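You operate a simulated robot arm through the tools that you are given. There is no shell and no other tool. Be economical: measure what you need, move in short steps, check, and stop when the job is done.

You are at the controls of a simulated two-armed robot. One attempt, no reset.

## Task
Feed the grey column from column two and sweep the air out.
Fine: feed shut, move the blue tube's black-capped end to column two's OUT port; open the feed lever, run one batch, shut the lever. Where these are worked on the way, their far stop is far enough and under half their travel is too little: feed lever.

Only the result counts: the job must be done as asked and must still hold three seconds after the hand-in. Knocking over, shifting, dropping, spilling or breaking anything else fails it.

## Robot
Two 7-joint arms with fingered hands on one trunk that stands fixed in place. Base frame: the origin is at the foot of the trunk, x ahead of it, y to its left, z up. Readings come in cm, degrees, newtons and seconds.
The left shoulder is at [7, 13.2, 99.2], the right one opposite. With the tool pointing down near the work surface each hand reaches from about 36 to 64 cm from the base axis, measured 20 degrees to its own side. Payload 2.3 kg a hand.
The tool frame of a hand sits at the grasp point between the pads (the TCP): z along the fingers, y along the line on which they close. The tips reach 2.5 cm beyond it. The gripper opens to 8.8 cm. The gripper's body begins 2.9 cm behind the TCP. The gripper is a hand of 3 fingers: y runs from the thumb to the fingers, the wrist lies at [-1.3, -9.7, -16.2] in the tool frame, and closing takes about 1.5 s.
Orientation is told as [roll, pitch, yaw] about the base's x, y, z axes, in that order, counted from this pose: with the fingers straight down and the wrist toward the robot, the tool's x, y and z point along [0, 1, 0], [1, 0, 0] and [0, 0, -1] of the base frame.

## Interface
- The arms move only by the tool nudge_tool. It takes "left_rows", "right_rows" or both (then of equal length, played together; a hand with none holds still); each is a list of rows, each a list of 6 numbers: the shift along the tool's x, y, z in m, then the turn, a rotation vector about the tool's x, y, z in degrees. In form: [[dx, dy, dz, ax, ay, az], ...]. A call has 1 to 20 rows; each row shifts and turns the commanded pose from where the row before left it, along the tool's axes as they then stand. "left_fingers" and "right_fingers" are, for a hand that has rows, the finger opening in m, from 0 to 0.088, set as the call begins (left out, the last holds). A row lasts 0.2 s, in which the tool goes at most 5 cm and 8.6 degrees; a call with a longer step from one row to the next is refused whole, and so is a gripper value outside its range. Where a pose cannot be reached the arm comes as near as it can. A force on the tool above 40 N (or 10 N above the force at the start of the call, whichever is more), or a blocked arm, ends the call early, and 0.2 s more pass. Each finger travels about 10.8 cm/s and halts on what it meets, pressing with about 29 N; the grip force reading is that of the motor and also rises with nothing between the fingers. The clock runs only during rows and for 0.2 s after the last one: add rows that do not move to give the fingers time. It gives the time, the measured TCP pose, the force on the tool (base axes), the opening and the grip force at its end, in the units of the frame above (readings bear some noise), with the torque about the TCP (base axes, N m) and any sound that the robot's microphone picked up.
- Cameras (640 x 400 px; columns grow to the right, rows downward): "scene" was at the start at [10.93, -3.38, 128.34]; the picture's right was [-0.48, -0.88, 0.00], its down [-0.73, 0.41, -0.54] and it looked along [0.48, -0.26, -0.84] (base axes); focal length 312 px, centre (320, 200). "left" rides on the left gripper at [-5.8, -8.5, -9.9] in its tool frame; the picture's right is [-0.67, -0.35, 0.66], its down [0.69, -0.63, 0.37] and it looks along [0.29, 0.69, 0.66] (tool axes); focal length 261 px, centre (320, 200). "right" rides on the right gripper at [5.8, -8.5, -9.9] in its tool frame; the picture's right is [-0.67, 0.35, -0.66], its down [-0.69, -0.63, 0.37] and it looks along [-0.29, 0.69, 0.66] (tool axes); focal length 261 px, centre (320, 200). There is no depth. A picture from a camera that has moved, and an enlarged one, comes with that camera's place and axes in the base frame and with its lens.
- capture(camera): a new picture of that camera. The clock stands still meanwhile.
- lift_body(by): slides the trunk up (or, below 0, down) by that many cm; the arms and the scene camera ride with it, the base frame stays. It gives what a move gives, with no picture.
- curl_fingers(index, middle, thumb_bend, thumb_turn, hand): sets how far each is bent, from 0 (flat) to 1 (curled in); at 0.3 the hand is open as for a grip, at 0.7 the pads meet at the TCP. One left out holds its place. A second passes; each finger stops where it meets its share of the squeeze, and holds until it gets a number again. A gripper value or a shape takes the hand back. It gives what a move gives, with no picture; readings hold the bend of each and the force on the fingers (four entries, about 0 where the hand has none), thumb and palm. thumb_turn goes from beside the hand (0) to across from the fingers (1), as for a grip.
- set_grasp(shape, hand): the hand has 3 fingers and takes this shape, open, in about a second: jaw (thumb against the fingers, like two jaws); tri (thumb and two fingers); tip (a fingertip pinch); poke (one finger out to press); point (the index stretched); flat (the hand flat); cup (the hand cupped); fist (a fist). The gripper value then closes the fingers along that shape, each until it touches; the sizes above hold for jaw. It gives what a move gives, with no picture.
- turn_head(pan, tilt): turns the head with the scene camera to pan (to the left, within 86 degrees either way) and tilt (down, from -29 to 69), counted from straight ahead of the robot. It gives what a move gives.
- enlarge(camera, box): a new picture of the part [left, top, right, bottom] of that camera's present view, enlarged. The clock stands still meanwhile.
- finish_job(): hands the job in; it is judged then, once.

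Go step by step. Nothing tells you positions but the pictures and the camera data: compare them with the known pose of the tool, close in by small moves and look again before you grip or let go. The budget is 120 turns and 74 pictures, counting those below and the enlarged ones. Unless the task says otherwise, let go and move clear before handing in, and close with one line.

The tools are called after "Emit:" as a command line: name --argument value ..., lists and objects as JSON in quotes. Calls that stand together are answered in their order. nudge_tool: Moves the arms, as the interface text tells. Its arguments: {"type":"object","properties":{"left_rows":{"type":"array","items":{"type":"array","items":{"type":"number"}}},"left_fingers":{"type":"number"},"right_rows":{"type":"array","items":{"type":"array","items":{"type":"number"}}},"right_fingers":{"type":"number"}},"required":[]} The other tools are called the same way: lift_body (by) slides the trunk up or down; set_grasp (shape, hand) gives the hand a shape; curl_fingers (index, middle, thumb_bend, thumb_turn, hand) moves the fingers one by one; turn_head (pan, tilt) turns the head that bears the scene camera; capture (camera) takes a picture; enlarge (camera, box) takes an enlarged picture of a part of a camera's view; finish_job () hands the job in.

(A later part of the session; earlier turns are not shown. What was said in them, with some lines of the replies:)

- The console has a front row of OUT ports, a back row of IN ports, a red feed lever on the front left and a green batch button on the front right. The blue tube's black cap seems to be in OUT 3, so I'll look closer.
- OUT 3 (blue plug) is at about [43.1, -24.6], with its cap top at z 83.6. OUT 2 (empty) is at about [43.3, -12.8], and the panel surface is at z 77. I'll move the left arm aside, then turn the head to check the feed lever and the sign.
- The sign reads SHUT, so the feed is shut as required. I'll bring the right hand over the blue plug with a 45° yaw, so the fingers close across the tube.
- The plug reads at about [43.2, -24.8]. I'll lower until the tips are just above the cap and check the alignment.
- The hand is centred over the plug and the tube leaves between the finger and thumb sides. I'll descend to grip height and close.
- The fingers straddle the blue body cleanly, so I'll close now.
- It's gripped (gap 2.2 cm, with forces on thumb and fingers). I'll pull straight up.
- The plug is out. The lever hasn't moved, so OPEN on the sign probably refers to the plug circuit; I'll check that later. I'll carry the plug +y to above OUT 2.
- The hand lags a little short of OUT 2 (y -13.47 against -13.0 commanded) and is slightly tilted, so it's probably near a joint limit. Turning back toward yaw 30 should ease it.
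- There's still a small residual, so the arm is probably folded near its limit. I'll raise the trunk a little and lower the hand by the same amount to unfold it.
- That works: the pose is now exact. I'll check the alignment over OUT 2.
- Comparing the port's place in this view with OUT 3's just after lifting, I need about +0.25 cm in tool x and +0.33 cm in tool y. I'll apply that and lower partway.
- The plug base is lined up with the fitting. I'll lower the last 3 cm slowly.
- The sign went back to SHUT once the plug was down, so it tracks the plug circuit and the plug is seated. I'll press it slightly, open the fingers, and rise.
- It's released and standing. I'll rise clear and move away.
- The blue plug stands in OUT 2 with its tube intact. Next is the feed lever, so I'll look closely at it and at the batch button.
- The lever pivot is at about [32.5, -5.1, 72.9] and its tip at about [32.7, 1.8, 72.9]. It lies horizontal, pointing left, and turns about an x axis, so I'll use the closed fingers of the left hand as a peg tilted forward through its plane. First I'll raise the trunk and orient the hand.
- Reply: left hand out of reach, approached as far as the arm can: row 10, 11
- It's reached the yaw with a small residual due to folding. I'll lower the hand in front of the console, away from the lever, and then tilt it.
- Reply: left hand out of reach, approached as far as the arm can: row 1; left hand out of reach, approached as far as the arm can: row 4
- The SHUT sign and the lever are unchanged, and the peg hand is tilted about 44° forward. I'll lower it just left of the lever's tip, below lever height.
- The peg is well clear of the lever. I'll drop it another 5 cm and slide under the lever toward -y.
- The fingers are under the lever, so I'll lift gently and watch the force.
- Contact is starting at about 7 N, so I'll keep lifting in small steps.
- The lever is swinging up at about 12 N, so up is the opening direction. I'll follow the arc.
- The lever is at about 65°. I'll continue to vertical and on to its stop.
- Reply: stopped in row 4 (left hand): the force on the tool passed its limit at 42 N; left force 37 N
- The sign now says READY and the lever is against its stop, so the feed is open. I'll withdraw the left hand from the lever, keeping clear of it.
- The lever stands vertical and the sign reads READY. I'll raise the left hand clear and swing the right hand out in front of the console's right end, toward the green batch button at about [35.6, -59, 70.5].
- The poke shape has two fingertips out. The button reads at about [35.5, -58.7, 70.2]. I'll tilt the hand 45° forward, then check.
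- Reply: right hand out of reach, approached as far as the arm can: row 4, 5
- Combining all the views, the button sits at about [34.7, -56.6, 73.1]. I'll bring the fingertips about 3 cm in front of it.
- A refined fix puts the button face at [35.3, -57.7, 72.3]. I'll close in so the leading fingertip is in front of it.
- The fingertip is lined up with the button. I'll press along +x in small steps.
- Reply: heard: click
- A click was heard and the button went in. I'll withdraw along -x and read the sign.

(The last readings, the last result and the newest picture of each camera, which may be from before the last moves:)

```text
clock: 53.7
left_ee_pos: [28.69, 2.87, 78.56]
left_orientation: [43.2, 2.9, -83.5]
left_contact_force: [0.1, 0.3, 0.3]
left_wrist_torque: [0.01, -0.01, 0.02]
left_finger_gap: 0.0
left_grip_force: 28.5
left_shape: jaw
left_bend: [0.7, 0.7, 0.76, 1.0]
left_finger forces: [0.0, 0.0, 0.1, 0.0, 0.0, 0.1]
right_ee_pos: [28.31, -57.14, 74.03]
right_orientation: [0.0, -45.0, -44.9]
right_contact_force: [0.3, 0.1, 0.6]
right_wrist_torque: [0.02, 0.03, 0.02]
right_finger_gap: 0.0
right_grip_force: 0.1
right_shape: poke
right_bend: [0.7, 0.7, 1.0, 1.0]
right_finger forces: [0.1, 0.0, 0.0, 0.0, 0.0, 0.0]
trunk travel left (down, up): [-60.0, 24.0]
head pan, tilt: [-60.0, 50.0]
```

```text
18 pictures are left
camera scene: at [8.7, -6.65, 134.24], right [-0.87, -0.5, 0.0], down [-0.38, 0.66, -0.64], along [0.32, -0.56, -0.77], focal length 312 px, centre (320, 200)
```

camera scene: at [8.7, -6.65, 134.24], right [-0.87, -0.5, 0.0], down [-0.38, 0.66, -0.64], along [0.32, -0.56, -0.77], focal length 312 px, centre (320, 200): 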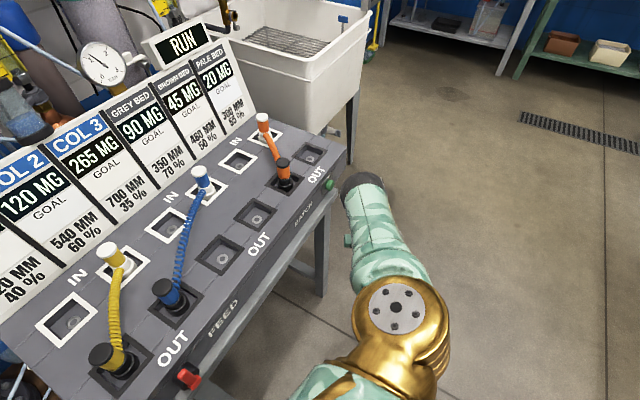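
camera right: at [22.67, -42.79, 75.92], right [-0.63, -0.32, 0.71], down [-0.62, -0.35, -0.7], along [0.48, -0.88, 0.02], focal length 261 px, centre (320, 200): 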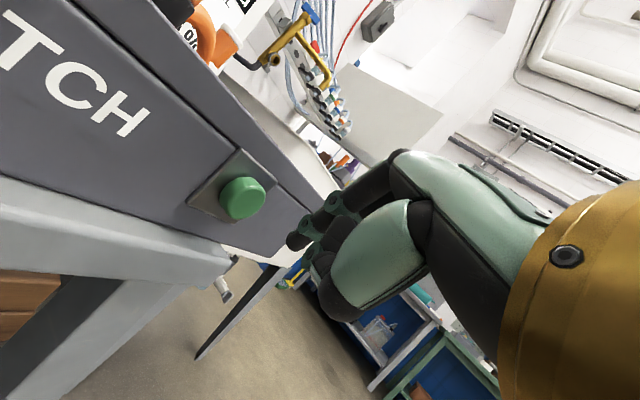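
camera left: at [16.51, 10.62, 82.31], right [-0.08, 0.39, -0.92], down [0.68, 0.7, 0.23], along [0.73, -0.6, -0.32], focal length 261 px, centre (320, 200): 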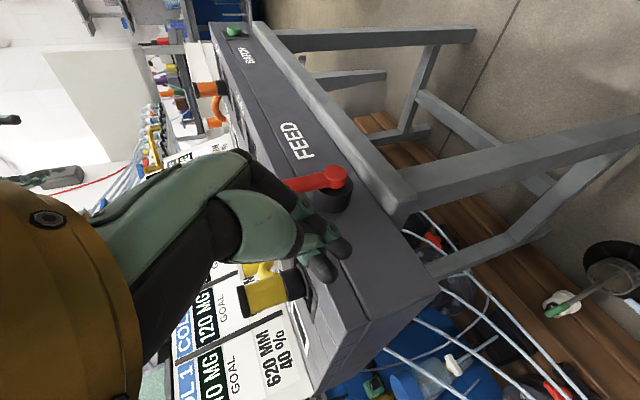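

The sign reads RUN. While the batch runs I'll raise the trunk and bring the left peg across to the right side of the upright lever, staying well above it.

Emit:
lift_body --by 14

Emit:
nudge_tool --left_rows '[[0, 0.027, 0, 0, 0, 0], [0, 0.027, 0, 0, 0, 0], [0, 0.027, 0, 0, 0, 0], [0, 0.027, 0, 0, 0, 0], [0, 0.027, 0, 0, 0, 0], [0, 0, 0, 0, 0, 0]]'

Emit:
turn_head --pan -28 --tilt 52

Emit:
capture --camera "scene"

```text
clock: 55.3
left_ee_pos: [28.65, 3.02, 92.4]
left_orientation: [43.3, 2.8, -83.5]
left_contact_force: [-0.4, -0.1, -0.4]
left_wrist_torque: [-0.03, -0.06, -0.01]
left_finger_gap: 0.01
left_grip_force: 29.1
left_shape: jaw
left_bend: [0.7, 0.7, 0.76, 1.0]
left_finger forces: [0.0, 0.0, 0.0, 0.0, 0.0, 0.0]
right_ee_pos: [28.21, -57.19, 88.03]
right_orientation: [0.1, -45.0, -44.9]
right_contact_force: [-0.1, 0.1, -1.0]
right_wrist_torque: [0.0, -0.03, 0.01]
right_finger_gap: 0.0
right_grip_force: 0.0
right_shape: poke
right_bend: [0.7, 0.7, 1.0, 1.0]
right_finger forces: [0.0, 0.0, 0.0, 0.0, 0.0, 0.0]
trunk travel left (down, up): [-74.0, 10.0]
head pan, tilt: [-60.0, 50.0]
```

```text
clock: 56.7
left_ee_pos: [30.22, -10.52, 91.75]
left_orientation: [43.2, 2.7, -83.6]
left_contact_force: [0.0, 0.7, -0.6]
left_wrist_torque: [0.01, 0.01, 0.01]
left_finger_gap: 0.0
left_grip_force: 28.8
left_shape: jaw
left_bend: [0.7, 0.7, 0.76, 1.0]
left_finger forces: [0.0, 0.0, 0.0, 0.0, 0.1, 0.0]
right_ee_pos: [28.17, -57.22, 87.91]
right_orientation: [0.1, -45.1, -44.8]
right_contact_force: [-0.7, -0.3, -0.1]
right_wrist_torque: [-0.02, 0.0, 0.0]
right_finger_gap: 0.0
right_grip_force: 0.1
right_shape: poke
right_bend: [0.7, 0.7, 1.0, 1.0]
right_finger forces: [0.0, 0.1, 0.0, 0.0, 0.0, 0.1]
trunk travel left (down, up): [-74.0, 10.0]
head pan, tilt: [-60.0, 50.0]
```

```text
clock: 57.7
left_ee_pos: [30.1, -10.43, 91.66]
left_orientation: [43.3, 2.8, -83.6]
left_contact_force: [-0.6, 0.6, 0.2]
left_wrist_torque: [-0.01, 0.02, 0.03]
left_finger_gap: 0.0
left_grip_force: 29.5
left_shape: jaw
left_bend: [0.7, 0.7, 0.76, 1.0]
left_finger forces: [0.0, 0.1, 0.0, 0.0, 0.0, 0.0]
right_ee_pos: [28.14, -57.07, 88.07]
right_orientation: [0.0, -45.1, -44.9]
right_contact_force: [0.1, 0.0, 0.7]
right_wrist_torque: [0.0, 0.01, 0.02]
right_finger_gap: 0.01
right_grip_force: 0.1
right_shape: poke
right_bend: [0.7, 0.7, 1.0, 1.0]
right_finger forces: [0.1, 0.0, 0.0, 0.0, 0.0, 0.1]
trunk travel left (down, up): [-74.0, 10.0]
head pan, tilt: [-28.0, 52.0]
```

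```text
17 pictures are left
camera scene: at [11.43, -3.56, 147.98], right [-0.47, -0.88, 0.0], down [-0.7, 0.37, -0.62], along [0.54, -0.29, -0.79], focal length 312 px, centre (320, 200)
```

scene: 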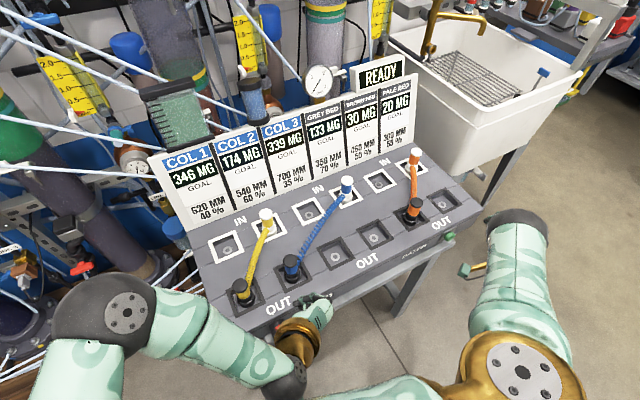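

The batch is finished: the sign is back to READY and the readouts have changed. Now I'll lower the peg on the right side of the upright lever.

Emit:
nudge_tool --left_rows '[[-0.0213, 0, 0.0258, 0, 0, 0], [-0.0213, 0, 0.0258, 0, 0, 0], [-0.0213, 0, 0.0258, 0, 0, 0], [-0.0213, 0, 0.0258, 0, 0, 0], [0, 0, 0, 0, 0, 0]]'

Emit:
enlarge --camera "scene" --box '[230, 240, 390, 340]'

Emit:
capture --camera "left"

```text
clock: 58.9
left_ee_pos: [30.82, -9.71, 78.38]
left_orientation: [43.3, 2.9, -83.6]
left_contact_force: [0.5, -0.3, -0.3]
left_wrist_torque: [0.0, -0.01, 0.0]
left_finger_gap: 0.0
left_grip_force: 29.1
left_shape: jaw
left_bend: [0.7, 0.7, 0.76, 1.0]
left_finger forces: [0.0, 0.1, 0.1, 0.0, 0.0, 0.1]
right_ee_pos: [28.29, -57.19, 87.94]
right_orientation: [0.0, -45.1, -44.8]
right_contact_force: [0.7, 0.3, 0.4]
right_wrist_torque: [-0.03, -0.02, -0.01]
right_finger_gap: 0.0
right_grip_force: 0.0
right_shape: poke
right_bend: [0.7, 0.7, 1.0, 1.0]
right_finger forces: [0.0, 0.0, 0.1, 0.0, 0.0, 0.0]
trunk travel left (down, up): [-74.0, 10.0]
head pan, tilt: [-28.0, 52.0]
```

```text
4.00 times, centred on (310, 290) of scene
camera zoom: at [11.43, -3.55, 147.98], right [-0.47, -0.88, 0.0], down [-0.7, 0.37, -0.62], along [0.54, -0.29, -0.79], focal length 1250 px, centre (360, -160)
```

zoom: 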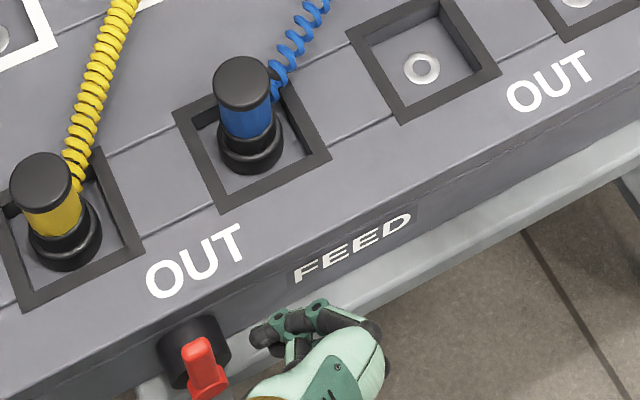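

```text
15 pictures are left
camera left: at [18.99, -2.79, 82.12], right [-0.08, 0.39, -0.92], down [0.68, 0.7, 0.23], along [0.73, -0.6, -0.32], focal length 261 px, centre (320, 200)
```

left: 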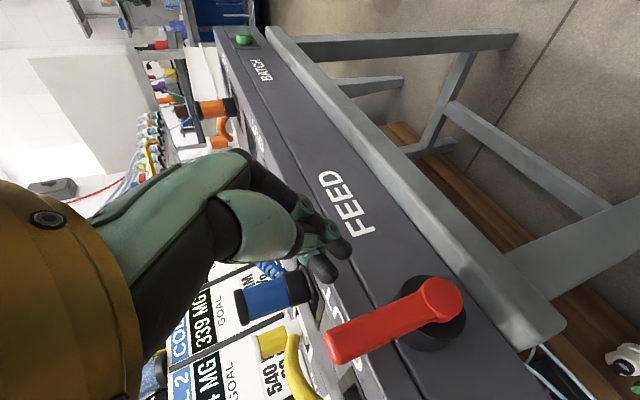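

The lever stands just left of the peg. I'll push it toward +y.

Emit:
nudge_tool --left_rows '[[0.0008, -0.0105, 0.0008, 0, 0, 0], [0.0008, -0.0105, 0.0008, 0, 0, 0], [0.0008, -0.0105, 0.0008, 0, 0, 0], [0.0008, -0.0105, 0.0008, 0, 0, 0]]'

Emit:
enlarge --camera "scene" --box '[200, 240, 360, 340]'

```text
clock: 59.9
left_ee_pos: [30.83, -5.56, 78.71]
left_orientation: [43.3, 2.8, -83.6]
left_contact_force: [-1.2, -5.6, 0.0]
left_wrist_torque: [-0.07, -0.01, -0.02]
left_finger_gap: 0.03
left_grip_force: 28.8
left_shape: jaw
left_bend: [0.7, 0.7, 0.77, 1.0]
left_finger forces: [0.0, 6.1, 0.0, 0.0, 0.0, 0.0]
right_ee_pos: [28.17, -57.3, 87.83]
right_orientation: [0.1, -44.9, -44.9]
right_contact_force: [-0.6, -0.2, 0.7]
right_wrist_torque: [0.02, 0.01, 0.03]
right_finger_gap: 0.03
right_grip_force: 0.0
right_shape: poke
right_bend: [0.7, 0.7, 1.0, 1.0]
right_finger forces: [0.0, 0.1, 0.1, 0.0, 0.0, 0.1]
trunk travel left (down, up): [-74.0, 10.0]
head pan, tilt: [-28.0, 52.0]
```

```text
4.00 times, centred on (280, 290) of scene
camera zoom: at [11.38, -3.73, 147.98], right [-0.47, -0.88, 0.0], down [-0.7, 0.37, -0.62], along [0.54, -0.29, -0.79], focal length 1250 px, centre (480, -160)
```

zoom: 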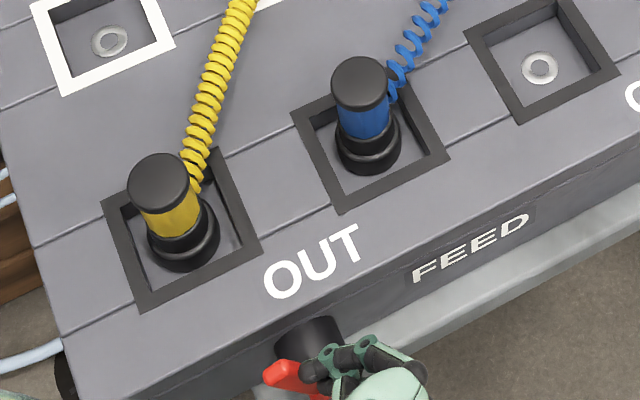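

The lever is falling left smoothly at about 6 N. I'll continue along the arc.

Emit:
nudge_tool --left_rows '[[-0.0002, -0.0103, 0.0019, 0, 0, 0], [-0.0002, -0.0103, 0.0019, 0, 0, 0], [-0.0017, -0.0095, 0.0032, 0, 0, 0], [-0.0017, -0.0095, 0.0032, 0, 0, 0], [-0.0036, -0.007, 0.0048, 0, 0, 0], [-0.0036, -0.007, 0.0048, 0, 0, 0]]'

Emit:
capture --camera "scene"

Emit:
capture --camera "left"

```text
clock: 61.3
left_ee_pos: [30.67, -0.08, 76.84]
left_orientation: [43.3, 2.7, -83.7]
left_contact_force: [-6.2, -1.9, 4.5]
left_wrist_torque: [-0.09, -0.02, -0.08]
left_finger_gap: 0.0
left_grip_force: 29.0
left_shape: jaw
left_bend: [0.7, 0.7, 0.78, 1.0]
left_finger forces: [0.1, 1.9, 0.0, 0.1, 0.0, 0.0]
right_ee_pos: [28.0, -57.19, 88.03]
right_orientation: [0.2, -44.9, -45.0]
right_contact_force: [-0.1, -0.6, 0.1]
right_wrist_torque: [0.03, -0.01, 0.0]
right_finger_gap: 0.0
right_grip_force: 0.1
right_shape: poke
right_bend: [0.7, 0.7, 1.0, 1.0]
right_finger forces: [0.0, 0.1, 0.1, 0.0, 0.0, 0.0]
trunk travel left (down, up): [-74.0, 10.0]
head pan, tilt: [-28.0, 52.0]
```

```text
13 pictures are left
camera scene: at [11.07, -3.69, 148.01], right [-0.47, -0.88, 0.0], down [-0.69, 0.37, -0.62], along [0.55, -0.29, -0.79], focal length 312 px, centre (320, 200)
```

scene: 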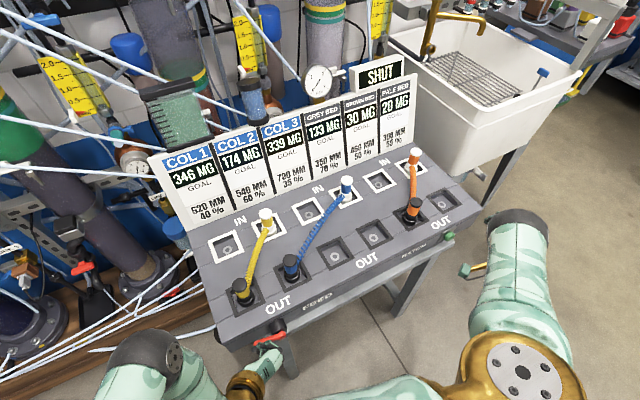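

```text
12 pictures are left
camera left: at [18.7, 6.89, 80.5], right [-0.08, 0.39, -0.92], down [0.68, 0.7, 0.24], along [0.73, -0.6, -0.32], focal length 261 px, centre (320, 200)
```

left: 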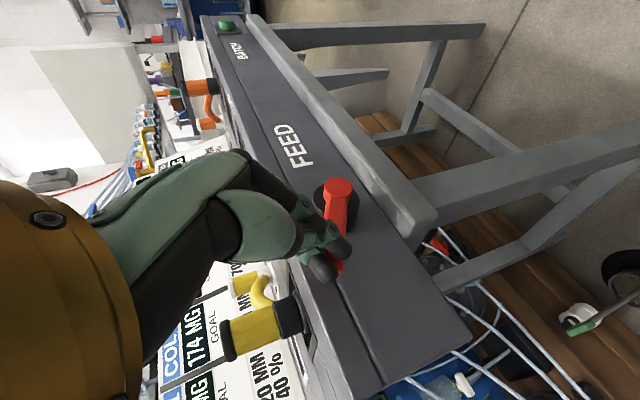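

The sign says SHUT. I'll push the lever further down to its end stop.

Emit:
nudge_tool --left_rows '[[-0.0035, 0, 0.0036, 0, 0, 0], [-0.0035, 0, 0.0036, 0, 0, 0], [-0.0035, 0, 0.0036, 0, 0, 0], [-0.0035, 0, 0.0036, 0, 0, 0]]'

Emit:
enlarge --camera "scene" --box '[200, 280, 360, 380]'

```text
clock: 62.3
left_ee_pos: [30.53, 0.03, 74.77]
left_orientation: [43.4, 2.8, -83.6]
left_contact_force: [-12.1, -0.2, 4.2]
left_wrist_torque: [-0.04, 0.05, -0.1]
left_finger_gap: 0.0
left_grip_force: 29.4
left_shape: jaw
left_bend: [0.7, 0.7, 0.78, 1.0]
left_finger forces: [0.0, 2.5, 0.0, 0.0, 0.0, 0.0]
right_ee_pos: [27.94, -57.18, 88.05]
right_orientation: [0.2, -45.2, -45.0]
right_contact_force: [-0.7, -0.9, 0.5]
right_wrist_torque: [-0.03, 0.0, 0.0]
right_finger_gap: 0.0
right_grip_force: 0.1
right_shape: poke
right_bend: [0.7, 0.7, 1.0, 1.0]
right_finger forces: [0.0, 0.1, 0.1, 0.1, 0.0, 0.0]
trunk travel left (down, up): [-74.0, 10.0]
head pan, tilt: [-28.0, 52.0]
```

```text
4.00 times, centred on (280, 330) of scene
camera zoom: at [10.87, -3.54, 148.02], right [-0.47, -0.88, 0.0], down [-0.69, 0.37, -0.62], along [0.55, -0.29, -0.79], focal length 1250 px, centre (480, -320)
```

zoom: 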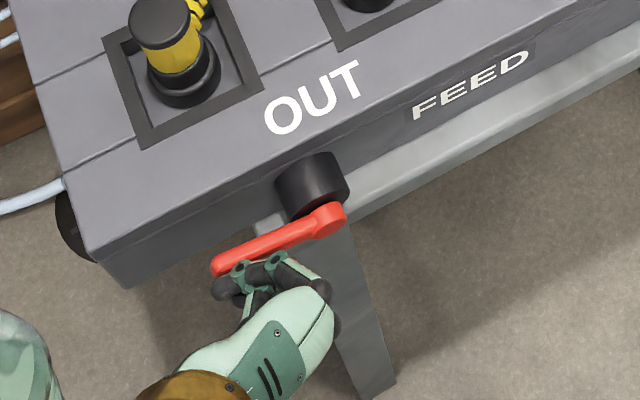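

The lever is still about 15° above horizontal, and the fingertips are only catching its front edge. I'll lift, go about 2.8 cm further forward, and press down from above.

Emit:
nudge_tool --left_rows '[[0.0138, 0, -0.0144, 0, 0, 0], [0.0138, 0, -0.0144, 0, 0, 0], [0.0101, 0, 0.0097, 0, 0, 0], [0.0101, 0, 0.0097, 0, 0, 0], [0, 0, 0, 0, 0, 0]]'

Emit:
nudge_tool --left_rows '[[-0.0048, 0, 0.005, 0, 0, 0], [-0.0048, 0, 0.005, 0, 0, 0], [-0.0048, 0, 0.005, 0, 0, 0], [-0.0048, 0, 0.005, 0, 0, 0]]'

Emit:
enlarge --camera "scene" --box '[200, 280, 360, 380]'

```text
clock: 63.5
left_ee_pos: [33.67, 0.17, 78.74]
left_orientation: [43.3, 2.8, -83.5]
left_contact_force: [-0.7, 0.2, -1.2]
left_wrist_torque: [0.02, 0.01, 0.02]
left_finger_gap: 0.02
left_grip_force: 29.2
left_shape: jaw
left_bend: [0.7, 0.7, 0.77, 1.0]
left_finger forces: [0.1, 0.0, 0.0, 0.0, 0.0, 0.0]
right_ee_pos: [28.1, -57.15, 87.9]
right_orientation: [-0.1, -45.0, -45.0]
right_contact_force: [-0.3, -0.6, -0.5]
right_wrist_torque: [0.02, 0.02, -0.01]
right_finger_gap: 0.0
right_grip_force: 0.1
right_shape: poke
right_bend: [0.7, 0.7, 1.0, 1.0]
right_finger forces: [0.1, 0.0, 0.1, 0.0, 0.0, 0.1]
trunk travel left (down, up): [-74.0, 10.0]
head pan, tilt: [-28.0, 52.0]
```

```text
clock: 64.5
left_ee_pos: [33.68, 0.26, 76.02]
left_orientation: [43.4, 2.7, -83.6]
left_contact_force: [1.6, -0.1, 4.8]
left_wrist_torque: [0.02, 0.0, 0.01]
left_finger_gap: 0.0
left_grip_force: 28.7
left_shape: jaw
left_bend: [0.7, 0.7, 0.77, 1.0]
left_finger forces: [1.9, 0.0, 0.0, 0.0, 0.0, 0.0]
right_ee_pos: [28.29, -57.32, 87.88]
right_orientation: [0.0, -45.0, -44.9]
right_contact_force: [0.1, 0.1, -0.7]
right_wrist_torque: [-0.02, 0.01, 0.02]
right_finger_gap: 0.0
right_grip_force: 0.0
right_shape: poke
right_bend: [0.7, 0.7, 1.0, 1.0]
right_finger forces: [0.0, 0.0, 0.0, 0.0, 0.1, 0.0]
trunk travel left (down, up): [-74.0, 10.0]
head pan, tilt: [-28.0, 52.0]
```

```text
4.00 times, centred on (280, 330) of scene
camera zoom: at [11.36, -3.54, 148.0], right [-0.47, -0.88, 0.0], down [-0.7, 0.37, -0.62], along [0.54, -0.29, -0.79], focal length 1250 px, centre (480, -320)
```

zoom: 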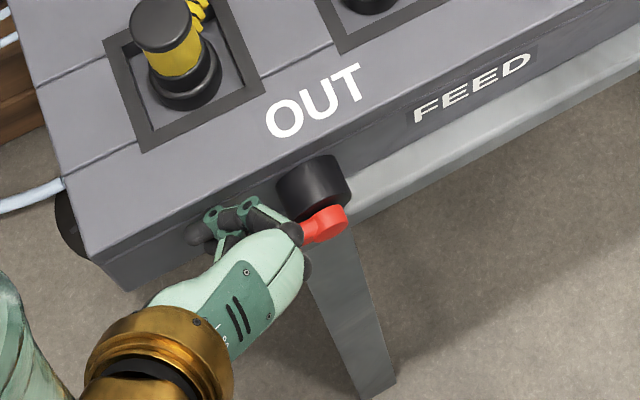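

The fingers now press from above, so I'll keep pushing down until the stop resists.

Emit:
nudge_tool --left_rows '[[-0.0035, 0, 0.0036, 0, 0, 0], [-0.0035, 0, 0.0036, 0, 0, 0], [-0.0035, 0, 0.0036, 0, 0, 0], [-0.0035, 0, 0.0036, 0, 0, 0], [-0.0035, 0, 0.0036, 0, 0, 0], [-0.0035, 0, 0.0036, 0, 0, 0]]'

```text
clock: 65.6
left_ee_pos: [34.0, 0.27, 74.19]
left_orientation: [44.3, 2.3, -83.6]
left_contact_force: [2.0, 0.4, 12.1]
left_wrist_torque: [-0.03, 0.08, -0.03]
left_finger_gap: 0.03
left_grip_force: 29.2
left_shape: jaw
left_bend: [0.7, 0.7, 0.77, 1.0]
left_finger forces: [0.1, 0.1, 0.0, 0.1, 0.0, 0.0]
right_ee_pos: [27.99, -57.24, 88.0]
right_orientation: [0.1, -44.9, -44.9]
right_contact_force: [0.2, 0.8, -0.9]
right_wrist_torque: [0.0, 0.01, 0.01]
right_finger_gap: 0.0
right_grip_force: 0.0
right_shape: poke
right_bend: [0.7, 0.7, 1.0, 1.0]
right_finger forces: [0.0, 0.0, 0.0, 0.1, 0.1, 0.0]
trunk travel left (down, up): [-74.0, 10.0]
head pan, tilt: [-28.0, 52.0]
stopped in row 5 (left hand): the force on the tool passed its limit at 45 N (the readings are from after the stop); the commanded pose is now the measured one
```

The lever met its stop (45 N). I'll lift off, back away, and check.

Emit:
nudge_tool --left_rows '[[0.0138, 0, -0.0144, 0, 0, 0], [0.0172, 0, -0.018, 0, 0, 0], [0.0172, 0, -0.018, 0, 0, 0], [0.0172, 0, -0.018, 0, 0, 0], [-0.02, -0.02, -0.02, 0, 0, 0], [-0.02, -0.02, -0.02, 0, 0, 0], [0, -0.03, 0, 0, 0, 0], [0, 0, 0, 0, 0, 0]]'

Emit:
capture --camera "scene"

Emit:
enlarge --camera "scene" --box '[200, 220, 360, 380]'

```text
clock: 67.4
left_ee_pos: [27.53, 6.22, 84.05]
left_orientation: [44.0, 2.3, -83.6]
left_contact_force: [-0.1, -0.1, 0.6]
left_wrist_torque: [0.01, 0.01, 0.0]
left_finger_gap: 0.0
left_grip_force: 28.8
left_shape: jaw
left_bend: [0.7, 0.7, 0.77, 1.0]
left_finger forces: [0.0, 0.0, 0.1, 0.1, 0.0, 0.0]
right_ee_pos: [28.14, -57.25, 88.02]
right_orientation: [0.0, -45.1, -44.9]
right_contact_force: [0.4, 0.5, 0.7]
right_wrist_torque: [0.0, 0.01, -0.01]
right_finger_gap: 0.0
right_grip_force: 0.1
right_shape: poke
right_bend: [0.7, 0.7, 1.0, 1.0]
right_finger forces: [0.1, 0.0, 0.0, 0.0, 0.1, 0.1]
trunk travel left (down, up): [-74.0, 10.0]
head pan, tilt: [-28.0, 52.0]
```

```text
9 pictures are left
camera scene: at [11.44, -3.56, 147.98], right [-0.47, -0.88, 0.0], down [-0.7, 0.37, -0.62], along [0.54, -0.29, -0.79], focal length 312 px, centre (320, 200)
```

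scene: 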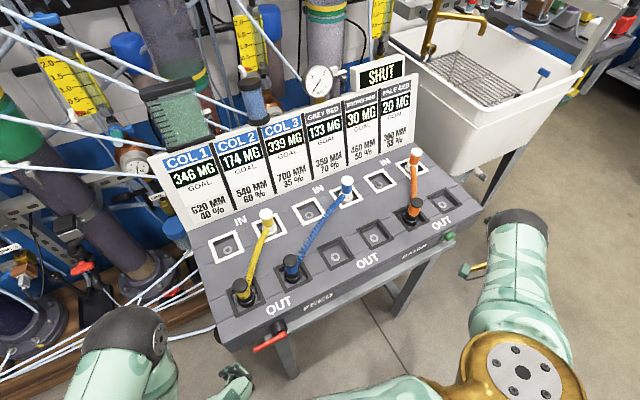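

```text
2.50 times, centred on (280, 300) of scene
camera zoom: at [11.44, -3.56, 147.98], right [-0.47, -0.88, 0.0], down [-0.7, 0.37, -0.62], along [0.54, -0.29, -0.79], focal length 781 px, centre (420, -50)
```

zoom: 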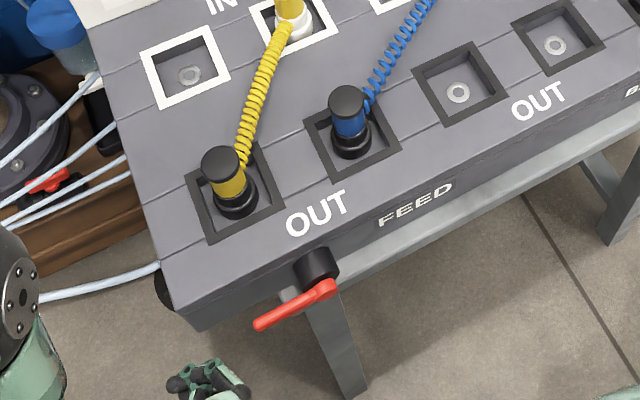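

Everything is as asked: the plug is seated in OUT 2, the batch has run, the lever is back on its shut stop with the sign reading SHUT, and both hands are clear. I'm handing in.

Emit:
finish_job

```text
The job is handed in.
```

I moved the blue tube's black-capped end to column two's OUT port, opened the feed lever, ran one batch and shut the lever again. The sign reads SHUT and both hands are clear. I didn't check the air sweep itself beyond seeing the batch finish.
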